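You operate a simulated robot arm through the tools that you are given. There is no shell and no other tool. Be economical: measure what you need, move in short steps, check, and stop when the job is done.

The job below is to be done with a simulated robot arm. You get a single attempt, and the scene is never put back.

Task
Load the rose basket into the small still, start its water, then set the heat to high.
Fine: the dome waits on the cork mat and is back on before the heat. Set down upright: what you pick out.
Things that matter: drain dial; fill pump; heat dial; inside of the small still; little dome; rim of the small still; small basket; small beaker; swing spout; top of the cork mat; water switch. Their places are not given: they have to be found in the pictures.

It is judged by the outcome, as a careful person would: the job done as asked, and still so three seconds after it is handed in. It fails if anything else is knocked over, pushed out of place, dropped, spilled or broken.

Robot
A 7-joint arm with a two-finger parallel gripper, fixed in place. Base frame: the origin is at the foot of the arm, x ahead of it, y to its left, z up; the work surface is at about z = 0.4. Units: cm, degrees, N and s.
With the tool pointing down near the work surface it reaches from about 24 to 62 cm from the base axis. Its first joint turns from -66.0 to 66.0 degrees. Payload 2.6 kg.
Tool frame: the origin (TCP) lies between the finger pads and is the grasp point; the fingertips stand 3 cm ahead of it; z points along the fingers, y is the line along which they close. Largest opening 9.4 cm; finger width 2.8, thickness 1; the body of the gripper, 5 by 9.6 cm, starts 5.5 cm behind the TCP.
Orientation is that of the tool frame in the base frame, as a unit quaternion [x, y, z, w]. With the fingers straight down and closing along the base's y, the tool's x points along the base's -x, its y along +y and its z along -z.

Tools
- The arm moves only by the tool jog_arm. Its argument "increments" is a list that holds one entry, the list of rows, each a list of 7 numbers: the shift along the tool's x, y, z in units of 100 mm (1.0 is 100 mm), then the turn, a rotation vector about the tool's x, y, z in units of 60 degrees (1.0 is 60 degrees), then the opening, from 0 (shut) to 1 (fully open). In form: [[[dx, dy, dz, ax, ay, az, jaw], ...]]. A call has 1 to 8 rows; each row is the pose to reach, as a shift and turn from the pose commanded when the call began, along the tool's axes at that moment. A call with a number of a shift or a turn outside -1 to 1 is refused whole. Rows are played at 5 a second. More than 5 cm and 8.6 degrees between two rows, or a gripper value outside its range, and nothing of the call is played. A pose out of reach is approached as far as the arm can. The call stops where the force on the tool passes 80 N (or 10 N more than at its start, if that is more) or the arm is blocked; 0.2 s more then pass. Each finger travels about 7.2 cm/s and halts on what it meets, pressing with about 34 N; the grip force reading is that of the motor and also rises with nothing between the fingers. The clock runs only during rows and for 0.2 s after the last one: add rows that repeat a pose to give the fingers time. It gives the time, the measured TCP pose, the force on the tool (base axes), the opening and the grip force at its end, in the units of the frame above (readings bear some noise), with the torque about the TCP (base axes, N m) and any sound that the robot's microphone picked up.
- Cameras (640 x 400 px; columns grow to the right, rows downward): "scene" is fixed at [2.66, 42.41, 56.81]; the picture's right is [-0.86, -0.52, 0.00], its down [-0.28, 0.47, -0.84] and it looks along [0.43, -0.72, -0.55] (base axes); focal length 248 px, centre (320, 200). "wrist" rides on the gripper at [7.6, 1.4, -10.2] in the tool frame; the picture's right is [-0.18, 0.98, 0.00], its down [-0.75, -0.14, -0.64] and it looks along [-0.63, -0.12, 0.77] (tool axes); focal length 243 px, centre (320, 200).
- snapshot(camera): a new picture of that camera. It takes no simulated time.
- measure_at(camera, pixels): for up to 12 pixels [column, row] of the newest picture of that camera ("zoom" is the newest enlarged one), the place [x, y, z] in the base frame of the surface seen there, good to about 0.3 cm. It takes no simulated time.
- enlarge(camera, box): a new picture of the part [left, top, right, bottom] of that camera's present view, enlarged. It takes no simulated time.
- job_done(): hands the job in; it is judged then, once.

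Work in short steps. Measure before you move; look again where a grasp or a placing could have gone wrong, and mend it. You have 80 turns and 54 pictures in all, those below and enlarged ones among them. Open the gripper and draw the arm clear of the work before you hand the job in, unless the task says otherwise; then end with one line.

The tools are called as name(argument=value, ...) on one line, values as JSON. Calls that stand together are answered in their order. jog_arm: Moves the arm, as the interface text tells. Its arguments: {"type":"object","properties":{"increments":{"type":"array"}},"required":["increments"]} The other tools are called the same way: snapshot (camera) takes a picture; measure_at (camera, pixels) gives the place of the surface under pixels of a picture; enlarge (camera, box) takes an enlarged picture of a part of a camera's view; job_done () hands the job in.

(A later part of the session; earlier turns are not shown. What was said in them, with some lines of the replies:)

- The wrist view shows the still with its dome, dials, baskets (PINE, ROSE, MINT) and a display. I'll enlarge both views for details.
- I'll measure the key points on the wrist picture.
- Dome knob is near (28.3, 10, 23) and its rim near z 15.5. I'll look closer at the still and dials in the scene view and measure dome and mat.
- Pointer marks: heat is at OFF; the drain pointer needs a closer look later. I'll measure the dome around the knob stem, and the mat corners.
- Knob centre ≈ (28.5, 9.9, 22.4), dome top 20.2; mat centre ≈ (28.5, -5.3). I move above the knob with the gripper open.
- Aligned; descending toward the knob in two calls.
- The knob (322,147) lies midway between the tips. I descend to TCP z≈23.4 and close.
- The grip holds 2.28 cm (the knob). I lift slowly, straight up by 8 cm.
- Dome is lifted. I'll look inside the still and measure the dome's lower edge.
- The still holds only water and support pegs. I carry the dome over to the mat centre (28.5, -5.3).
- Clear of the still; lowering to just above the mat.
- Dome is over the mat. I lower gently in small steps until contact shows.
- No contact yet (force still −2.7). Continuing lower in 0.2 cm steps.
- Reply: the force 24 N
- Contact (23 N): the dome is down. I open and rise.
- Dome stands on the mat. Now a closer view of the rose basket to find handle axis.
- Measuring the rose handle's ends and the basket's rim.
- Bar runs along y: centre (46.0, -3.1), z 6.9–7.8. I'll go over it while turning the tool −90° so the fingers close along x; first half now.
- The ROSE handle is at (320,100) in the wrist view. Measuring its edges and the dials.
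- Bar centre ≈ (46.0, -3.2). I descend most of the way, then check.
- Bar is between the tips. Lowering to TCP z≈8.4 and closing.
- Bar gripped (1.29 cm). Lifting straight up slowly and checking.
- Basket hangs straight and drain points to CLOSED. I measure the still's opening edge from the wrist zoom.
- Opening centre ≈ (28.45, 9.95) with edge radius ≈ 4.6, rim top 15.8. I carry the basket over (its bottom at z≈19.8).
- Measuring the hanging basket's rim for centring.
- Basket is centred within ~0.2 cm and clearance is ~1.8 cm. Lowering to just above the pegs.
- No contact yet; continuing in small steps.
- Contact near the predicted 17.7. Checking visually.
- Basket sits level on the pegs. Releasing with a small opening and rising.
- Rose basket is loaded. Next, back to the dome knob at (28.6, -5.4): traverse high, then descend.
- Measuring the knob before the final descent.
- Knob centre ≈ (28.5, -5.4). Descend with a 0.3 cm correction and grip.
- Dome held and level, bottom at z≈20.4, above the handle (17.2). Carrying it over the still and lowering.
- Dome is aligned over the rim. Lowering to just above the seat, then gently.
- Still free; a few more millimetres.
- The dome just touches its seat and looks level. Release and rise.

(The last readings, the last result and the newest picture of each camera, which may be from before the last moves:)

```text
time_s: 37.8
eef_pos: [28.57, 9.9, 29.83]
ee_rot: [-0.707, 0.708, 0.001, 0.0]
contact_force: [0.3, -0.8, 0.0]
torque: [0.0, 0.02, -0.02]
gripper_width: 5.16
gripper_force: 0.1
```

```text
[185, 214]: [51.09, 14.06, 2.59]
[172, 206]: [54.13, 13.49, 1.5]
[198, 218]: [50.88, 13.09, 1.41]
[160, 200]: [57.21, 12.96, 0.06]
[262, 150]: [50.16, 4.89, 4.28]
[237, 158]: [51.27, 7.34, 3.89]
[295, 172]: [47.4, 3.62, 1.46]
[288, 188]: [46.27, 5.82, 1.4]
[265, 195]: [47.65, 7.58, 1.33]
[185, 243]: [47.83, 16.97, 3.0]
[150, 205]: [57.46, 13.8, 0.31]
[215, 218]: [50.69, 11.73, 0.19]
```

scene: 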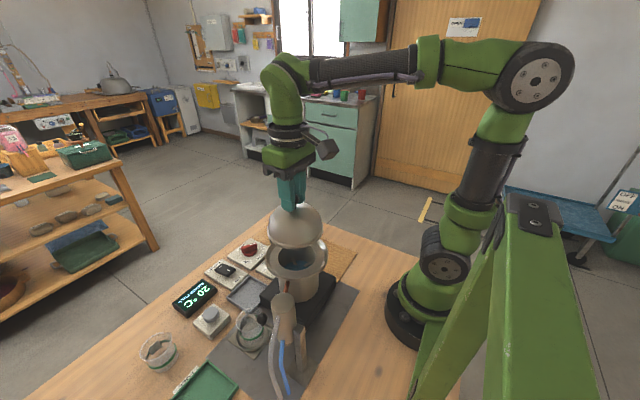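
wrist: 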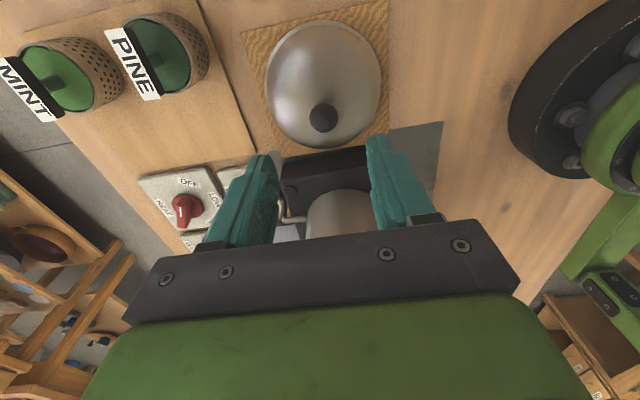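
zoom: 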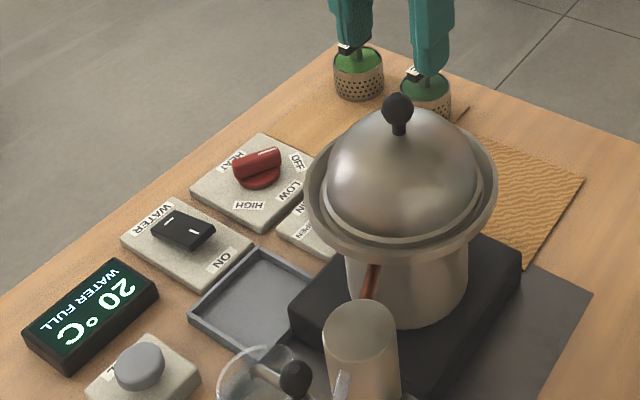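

Dome seated. Next the water rocker near (49.3, 15); I travel there high with the gripper closed and look.

jog_arm(increments=[[[-0.06, -0.25, 0, 0, 0, 0, 0.4], [-0.12, -0.5, 0, 0, 0, 0, 0.2], [-0.18, -0.75, 0, 0, 0, 0, 0], [-0.25, -0.98, 0, 0, 0, 0, 0]]])

jog_arm(increments=[[[-0.06, -0.25, 0.1, 0, 0, 0, 0], [-0.12, -0.5, 0.35, 0, 0, 0, 0], [-0.18, -0.75, 0.65, 0, 0, 0, 0], [-0.25, -0.94, 1.0, 0, 0, 0, 0], [-0.25, -0.94, 1.0, 0, 0, 0, 0]]])

enlarge(camera="wrist", box=[200, 20, 440, 180])

```text
time_s: 38.8
eef_pos: [38.3, 12.37, 29.74]
ee_rot: [0.707, -0.707, 0.0, 0.0]
contact_force: [0.4, -0.4, -0.4]
torque: [-0.02, 0.03, -0.02]
gripper_width: 0.0
gripper_force: 32.9
```

```text
time_s: 40.0
eef_pos: [47.72, 14.85, 19.7]
ee_rot: [0.707, -0.707, 0.0, 0.0]
contact_force: [0.6, 0.6, 0.5]
torque: [-0.01, 0.01, -0.05]
gripper_width: 0.0
gripper_force: 33.2
```

```text
2.50 times, centred on (320, 100) of wrist
```

zoom: 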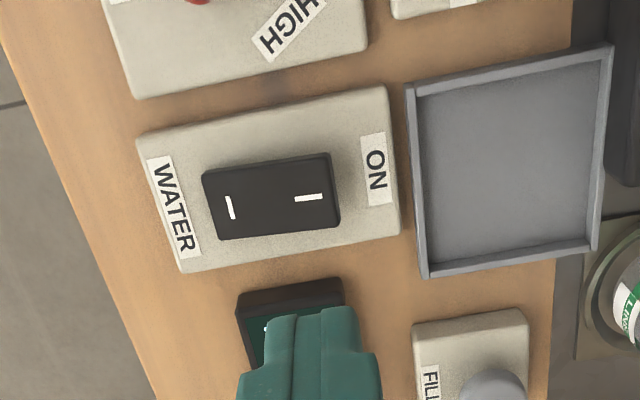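

measure_at(camera="zoom", pixels=[[210, 180], [322, 165], [222, 228], [330, 215], [308, 197], [230, 207], [270, 200], [280, 255], [375, 170], [150, 200]])

```text
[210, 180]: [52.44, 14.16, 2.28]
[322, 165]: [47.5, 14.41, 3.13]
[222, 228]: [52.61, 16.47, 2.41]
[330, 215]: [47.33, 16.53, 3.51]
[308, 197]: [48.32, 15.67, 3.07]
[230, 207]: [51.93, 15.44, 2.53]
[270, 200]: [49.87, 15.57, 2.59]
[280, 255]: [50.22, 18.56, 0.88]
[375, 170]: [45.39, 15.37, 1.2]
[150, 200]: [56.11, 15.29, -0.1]
```

ON end (-x) is the raised end: x≈47.2–48, z≈3.4. I descend above x 47.9, y 15.4 then press slowly.

jog_arm(increments=[[[-0.055, -0.02, 0.3, 0, 0, 0, 0], [-0.055, -0.02, 0.6, 0, 0, 0, 0], [-0.055, -0.02, 0.9, 0, 0, 0, 0], [-0.055, -0.02, 1.0, 0, 0, 0, 0]]])

jog_arm(increments=[[[0, 0, 0.2, 0, 0, 0, 0], [0, 0, 0.3, 0, 0, 0, 0], [0, 0, 0.36, 0, 0, 0, 0], [0, 0, 0.4, 0, 0, 0, 0], [0, 0, 0.43, 0, 0, 0, 0]]])

```text
time_s: 41.0
eef_pos: [47.88, 15.35, 9.63]
ee_rot: [0.707, -0.707, 0.0, 0.0]
contact_force: [0.1, 0.2, 0.3]
torque: [-0.02, 0.01, -0.01]
gripper_width: 0.0
gripper_force: 33.2
```

```text
time_s: 42.2
eef_pos: [47.82, 15.54, 5.66]
ee_rot: [-0.706, 0.708, -0.001, 0.001]
contact_force: [-6.3, -2.4, 11.1]
torque: [-0.09, 0.08, 0.01]
gripper_width: 0.0
gripper_force: 32.9
```

Contact 11 N at tip z 2.66. Checking the rocker in the scene view.

enlarge(camera="scene", box=[165, 220, 265, 300])

```text
5.00 times, centred on (215, 260) of scene
```

zoom: 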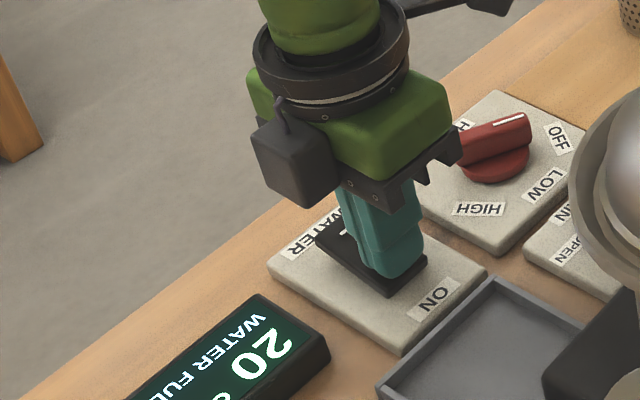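

The -x end seems lowered; I press slightly more (0.3 cm), then lift and look.

jog_arm(increments=[[[0, 0, 0.02, 0, 0, 0, 0], [0, 0, 0.04, 0, 0, 0, 0], [0, 0, 0.04, 0, 0, 0, 0]]])

jog_arm(increments=[[[0, 0, -0.2, 0, 0, 0, 0], [0, 0, -0.6, 0, 0, 0, 0], [0, 0, -1.0, 0, 0, 0, 0], [0, 0, -1.0, 0, 0, 0, 0]]])

enlarge(camera="wrist", box=[200, 0, 520, 200])

enlarge(camera="scene", box=[145, 220, 345, 400])

```text
time_s: 43.0
eef_pos: [47.93, 15.47, 5.45]
ee_rot: [-0.705, 0.709, 0.001, 0.001]
contact_force: [-29.8, -8.5, 54.8]
torque: [-0.32, 0.35, -0.1]
gripper_width: 0.02
gripper_force: 33.1
```

```text
time_s: 44.0
eef_pos: [47.82, 15.4, 15.01]
ee_rot: [0.707, -0.707, 0.001, 0.0]
contact_force: [0.9, -1.2, 0.4]
torque: [0.01, -0.02, 0.02]
gripper_width: 0.0
gripper_force: 32.7
```

```text
2.00 times, centred on (360, 100) of wrist
```

zoom: 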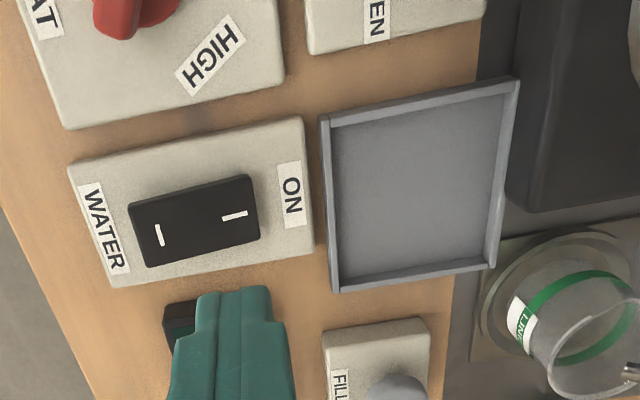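

```text
2.22 times, centred on (245, 310) of scene
```

zoom: 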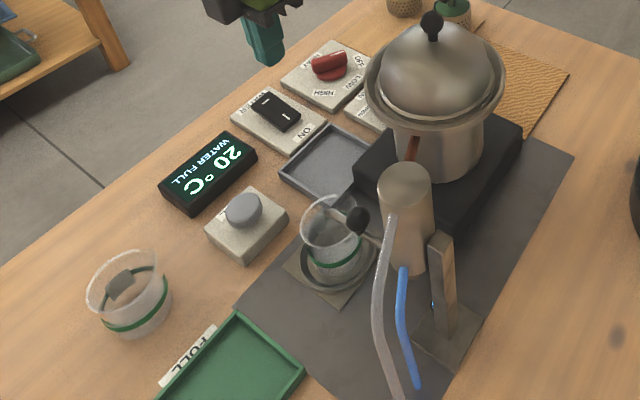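

Rocker looks flipped. Verify heights, and look closely at beaker and spout.

enlarge(camera="scene", box=[215, 290, 345, 380])

measure_at(camera="scene", pixels=[[277, 271], [264, 263], [268, 268], [309, 326]])

measure_at(camera="wrist", pixels=[[270, 117], [322, 92], [325, 115], [276, 130]])

```text
4.44 times, centred on (280, 335) of scene
```

zoom: 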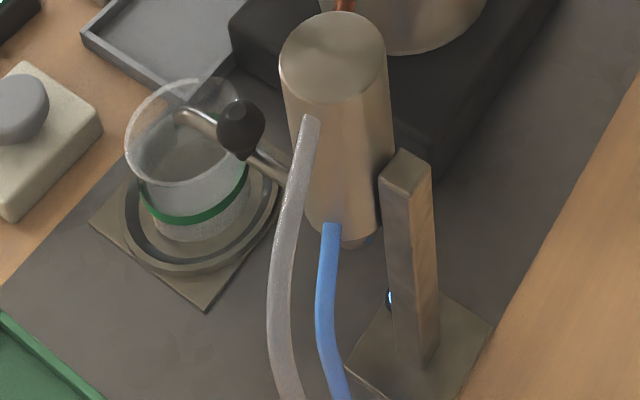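

```text
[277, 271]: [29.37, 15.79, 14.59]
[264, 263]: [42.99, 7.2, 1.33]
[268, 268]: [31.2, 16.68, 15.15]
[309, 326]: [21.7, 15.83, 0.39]
```

```text
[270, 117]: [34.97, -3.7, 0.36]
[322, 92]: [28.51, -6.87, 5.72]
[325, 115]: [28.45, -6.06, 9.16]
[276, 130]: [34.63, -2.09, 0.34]
```

Spout is over the beaker and the switch is flipped to ON. Now move above the heat dial (≈49.3, 5.6) and measure its bar.

jog_arm(increments=[[[0.3, -0.05, -0.05, 0, 0, 0, 0.3], [0.6, -0.1, -0.1, 0, 0, 0, 0.4], [0.95, -0.15, -0.1, 0, 0, 0, 0.4], [0.98, -0.15, -0.1, 0, 0, 0, 0.4]]])

enlarge(camera="wrist", box=[200, 0, 440, 200])

```text
time_s: 45.0
eef_pos: [49.3, 5.71, 16.03]
ee_rot: [0.707, -0.707, 0.0, 0.0]
contact_force: [-0.4, 1.1, 0.3]
torque: [-0.02, 0.02, 0.02]
gripper_width: 3.75
gripper_force: 0.1
```

```text
2.00 times, centred on (320, 100) of wrist
```

zoom: 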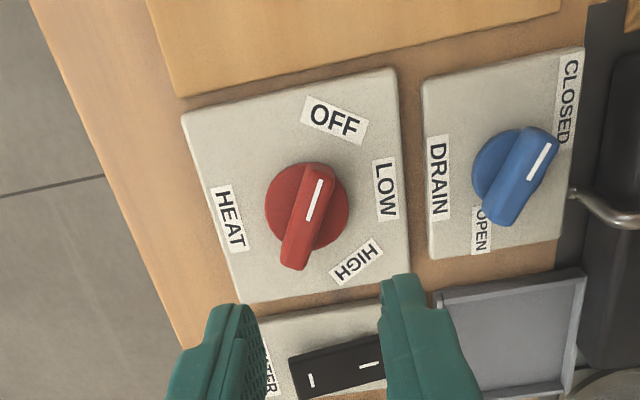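

Measuring heat bar ends, hub and labels.

measure_at(camera="zoom", pixels=[[320, 172], [292, 262], [318, 183], [309, 215], [270, 215], [342, 215], [308, 168], [290, 250], [335, 120], [385, 188], [356, 262], [306, 225]])

```text
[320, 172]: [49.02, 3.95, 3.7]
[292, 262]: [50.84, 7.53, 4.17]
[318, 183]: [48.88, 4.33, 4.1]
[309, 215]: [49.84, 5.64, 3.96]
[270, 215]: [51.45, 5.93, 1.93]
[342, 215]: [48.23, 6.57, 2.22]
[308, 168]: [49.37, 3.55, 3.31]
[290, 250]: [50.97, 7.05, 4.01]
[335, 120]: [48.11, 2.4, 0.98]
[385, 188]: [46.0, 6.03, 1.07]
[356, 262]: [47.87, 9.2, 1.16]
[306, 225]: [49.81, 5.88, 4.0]
```

Bar centre (49.9, 5.7), pointer at OFF (−118°); HIGH is at 120°, i.e. 121° clockwise from above. I turn the tool +28.6° to align with the bar while descending part-way.

jog_arm(increments=[[[0, -0.02, 0.15, 0, 0, 0.12, 0.4], [0, -0.04, 0.3, 0, 0, 0.24, 0.4], [0, -0.06, 0.45, 0, 0, 0.36, 0.4], [0, -0.06, 0.6, 0, 0, 0.477, 0.4], [0, -0.06, 0.7, 0, 0, 0.477, 0.4], [0, -0.06, 0.7, 0, 0, 0.477, 0.4]]])

enlarge(camera="scene", box=[195, 200, 295, 280])

enlarge(camera="wrist", box=[200, 50, 440, 250])

```text
time_s: 46.4
eef_pos: [50.04, 5.55, 9.08]
ee_rot: [-0.51, 0.86, -0.001, 0.001]
contact_force: [0.4, 0.1, -1.0]
torque: [0.01, 0.0, -0.02]
gripper_width: 3.77
gripper_force: 0.0
```

```text
5.00 times, centred on (245, 240) of scene
```

zoom: 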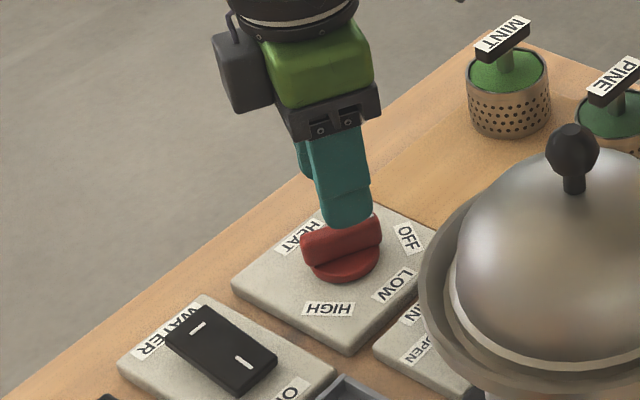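

```text
2.00 times, centred on (320, 150) of wrist
```

zoom: 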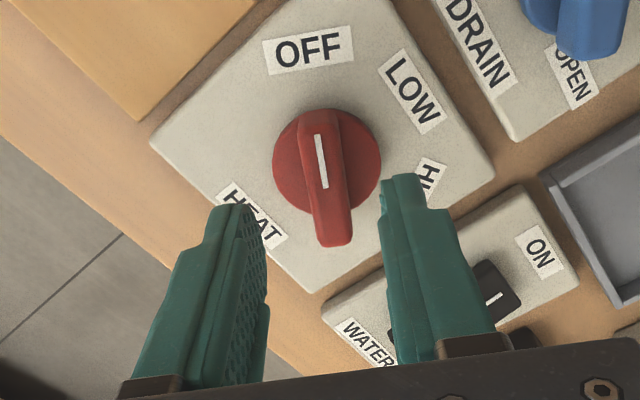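

Bar lies between the fingers. Descend to TCP z≈5.6 and close.

jog_arm(increments=[[[0, 0, 0.15, 0, 0, 0, 0.4], [0, 0, 0.3, 0, 0, 0, 0.4], [0, 0, 0.345, 0, 0, 0, 0.4], [0, 0, 0.345, 0, 0, 0, 0.2], [0, 0, 0.345, 0, 0, 0, 0.05], [0, 0, 0.345, 0, 0, 0, 0], [0, 0, 0.345, 0, 0, 0, 0]]])

```text
time_s: 48.0
eef_pos: [49.96, 5.71, 5.65]
ee_rot: [-0.51, 0.86, 0.002, -0.001]
contact_force: [-13.5, 5.0, -0.1]
torque: [0.02, -0.12, -1.39]
gripper_width: 1.39
gripper_force: 44.9
```

Bar gripped (1.39 cm). Turning +60° (clockwise from above) toward LOW.

jog_arm(increments=[[[0, 0, 0, 0, 0, 0.125, 0], [0, 0, 0, 0, 0, 0.25, 0], [0, 0, 0, 0, 0, 0.375, 0], [0, 0, 0, 0, 0, 0.5, 0], [0, 0, 0, 0, 0, 0.625, 0], [0, 0, 0, 0, 0, 0.75, 0], [0, 0, 0, 0, 0, 0.875, 0], [0, 0, 0, 0, 0, 1.0, 0]]])

enlarge(camera="scene", box=[195, 200, 295, 280])

```text
time_s: 49.8
eef_pos: [49.69, 5.96, 5.43]
ee_rot: [-0.009, 1.0, 0.004, -0.005]
contact_force: [-30.5, 17.8, 14.4]
torque: [-0.02, 0.4, 0.05]
gripper_width: 1.39
gripper_force: 45.3
```

```text
5.00 times, centred on (245, 240) of scene
```

zoom: 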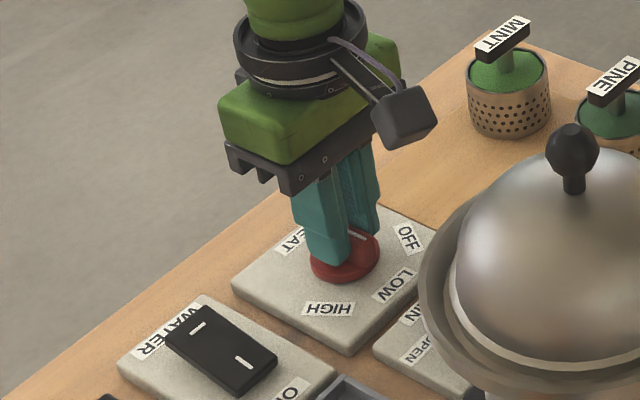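

Dial turned to LOW; side force 35 N, so I relieve it with a 0.3 cm shift, then turn the remaining 60°.

jog_arm(increments=[[[0.03, 0.03, 0, 0, 0, 0, 0], [0.03, 0.03, 0, 0, 0, 0.142, 0], [0.03, 0.03, 0, 0, 0, 0.284, 0], [0.03, 0.03, 0, 0, 0, 0.426, 0], [0.03, 0.03, 0, 0, 0, 0.568, 0], [0.03, 0.03, 0, 0, 0, 0.71, 0], [0.03, 0.03, 0, 0, 0, 0.852, 0], [0.03, 0.03, 0, 0, 0, 0.994, 0]]])

enlarge(camera="scene", box=[195, 200, 295, 280])

```text
time_s: 51.6
eef_pos: [49.8, 6.27, 5.67]
ee_rot: [0.486, 0.874, 0.005, 0.001]
contact_force: [37.8, 25.4, -31.7]
torque: [0.11, -0.47, 0.1]
gripper_width: 1.37
gripper_force: 44.7
```

```text
5.00 times, centred on (245, 240) of scene
```

zoom: 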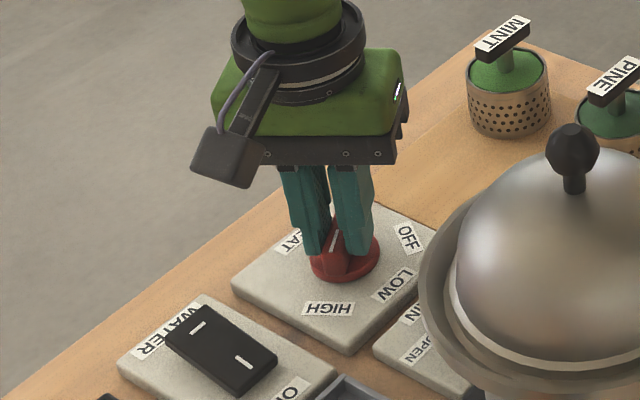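

Dial is turned ~120° by tool yaw (58°). I relieve the side force, open, rise and check the pointer.

jog_arm(increments=[[[0, 0.03, 0, 0, 0, 0, 0], [0, 0.03, 0, 0, 0, 0, 0.2], [0, 0.03, 0, 0, 0, 0, 0.4], [0, 0.03, 0, 0, 0, 0, 0.4], [0, 0.03, -0.3, 0, 0, 0, 0.4], [0, 0.03, -0.65, 0, 0, 0, 0.4], [0, 0.03, -1.0, 0, 0, 0, 0.4]]])

enlarge(camera="scene", box=[195, 200, 295, 280])

enlarge(camera="scene", box=[145, 190, 375, 370])

```text
time_s: 53.2
eef_pos: [49.79, 6.09, 15.58]
ee_rot: [0.487, 0.873, 0.0, 0.0]
contact_force: [0.0, 0.1, 0.6]
torque: [0.01, -0.02, -0.02]
gripper_width: 3.76
gripper_force: 0.0
```

```text
5.00 times, centred on (245, 240) of scene
```

zoom: 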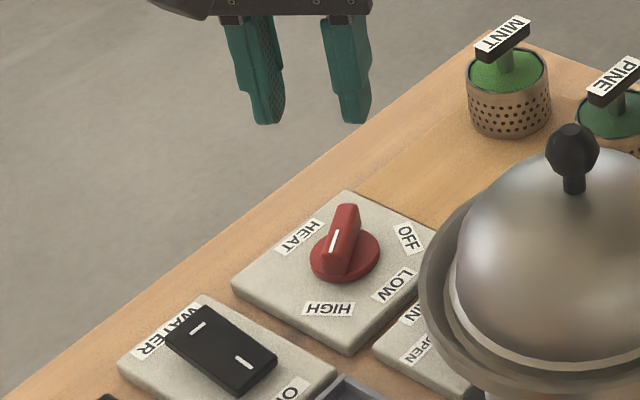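

```text
2.22 times, centred on (260, 280) of scene
```

zoom: 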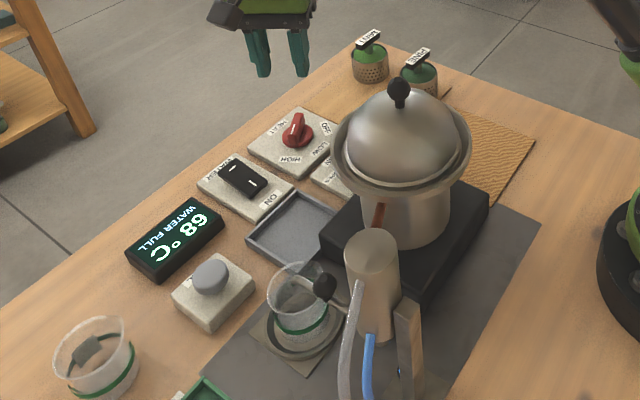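

Pointer now faces HIGH and the display shows 68 °C rising. I raise the arm clear and confirm the pointer angle.

jog_arm(increments=[[[0, 0, -0.3, 0, 0, 0, 0.5], [0, 0, -0.6, 0, 0, 0, 0.5], [0, 0, -0.9, 0, 0, 0, 0.5]]])

enlarge(camera="scene", box=[205, 220, 285, 290])

measure_at(camera="zoom", pixels=[[335, 125], [310, 205], [318, 165], [308, 250], [170, 210], [230, 275]])

```text
time_s: 54.0
eef_pos: [50.06, 5.92, 24.62]
ee_rot: [0.486, 0.874, 0.0, 0.0]
contact_force: [0.3, 0.2, 0.7]
torque: [-0.01, 0.0, -0.03]
gripper_width: 4.72
gripper_force: 0.1
```

```text
5.71 times, centred on (245, 255) of scene
```

zoom: 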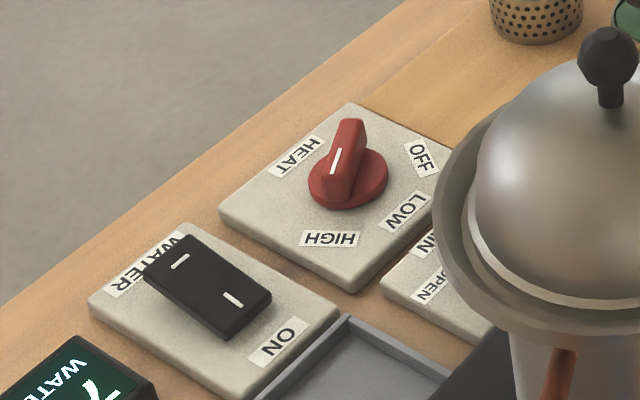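

```text
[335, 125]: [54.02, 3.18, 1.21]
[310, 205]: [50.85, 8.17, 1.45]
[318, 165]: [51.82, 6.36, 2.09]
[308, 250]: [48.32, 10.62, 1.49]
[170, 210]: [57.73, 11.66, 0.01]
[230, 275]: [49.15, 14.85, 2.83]
```

Two more points on the bar top and the rocker ends.

measure_at(camera="zoom", pixels=[[350, 124], [336, 168], [340, 152], [333, 185], [165, 258], [187, 250], [235, 310], [250, 290], [332, 240]])

```text
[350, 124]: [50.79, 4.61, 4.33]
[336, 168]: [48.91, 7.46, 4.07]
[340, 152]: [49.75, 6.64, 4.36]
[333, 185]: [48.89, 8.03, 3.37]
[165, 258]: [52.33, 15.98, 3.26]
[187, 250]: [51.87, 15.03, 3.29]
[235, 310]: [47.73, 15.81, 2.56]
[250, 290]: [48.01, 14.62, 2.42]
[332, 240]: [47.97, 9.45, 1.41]
```

The bar points along about 120°, which is HIGH. The rocker's ON end is down (z 2.5 against 3.3), the dome is seated, and the arm is clear, so I hand the job in.

job_done()

```text
The job is handed in.
```

The rose basket is upright in the small still and the dome waited on the cork mat, then went back on before the heat. The water switch is ON, the heat dial points to HIGH, and the display had passed 68 °C and was rising.
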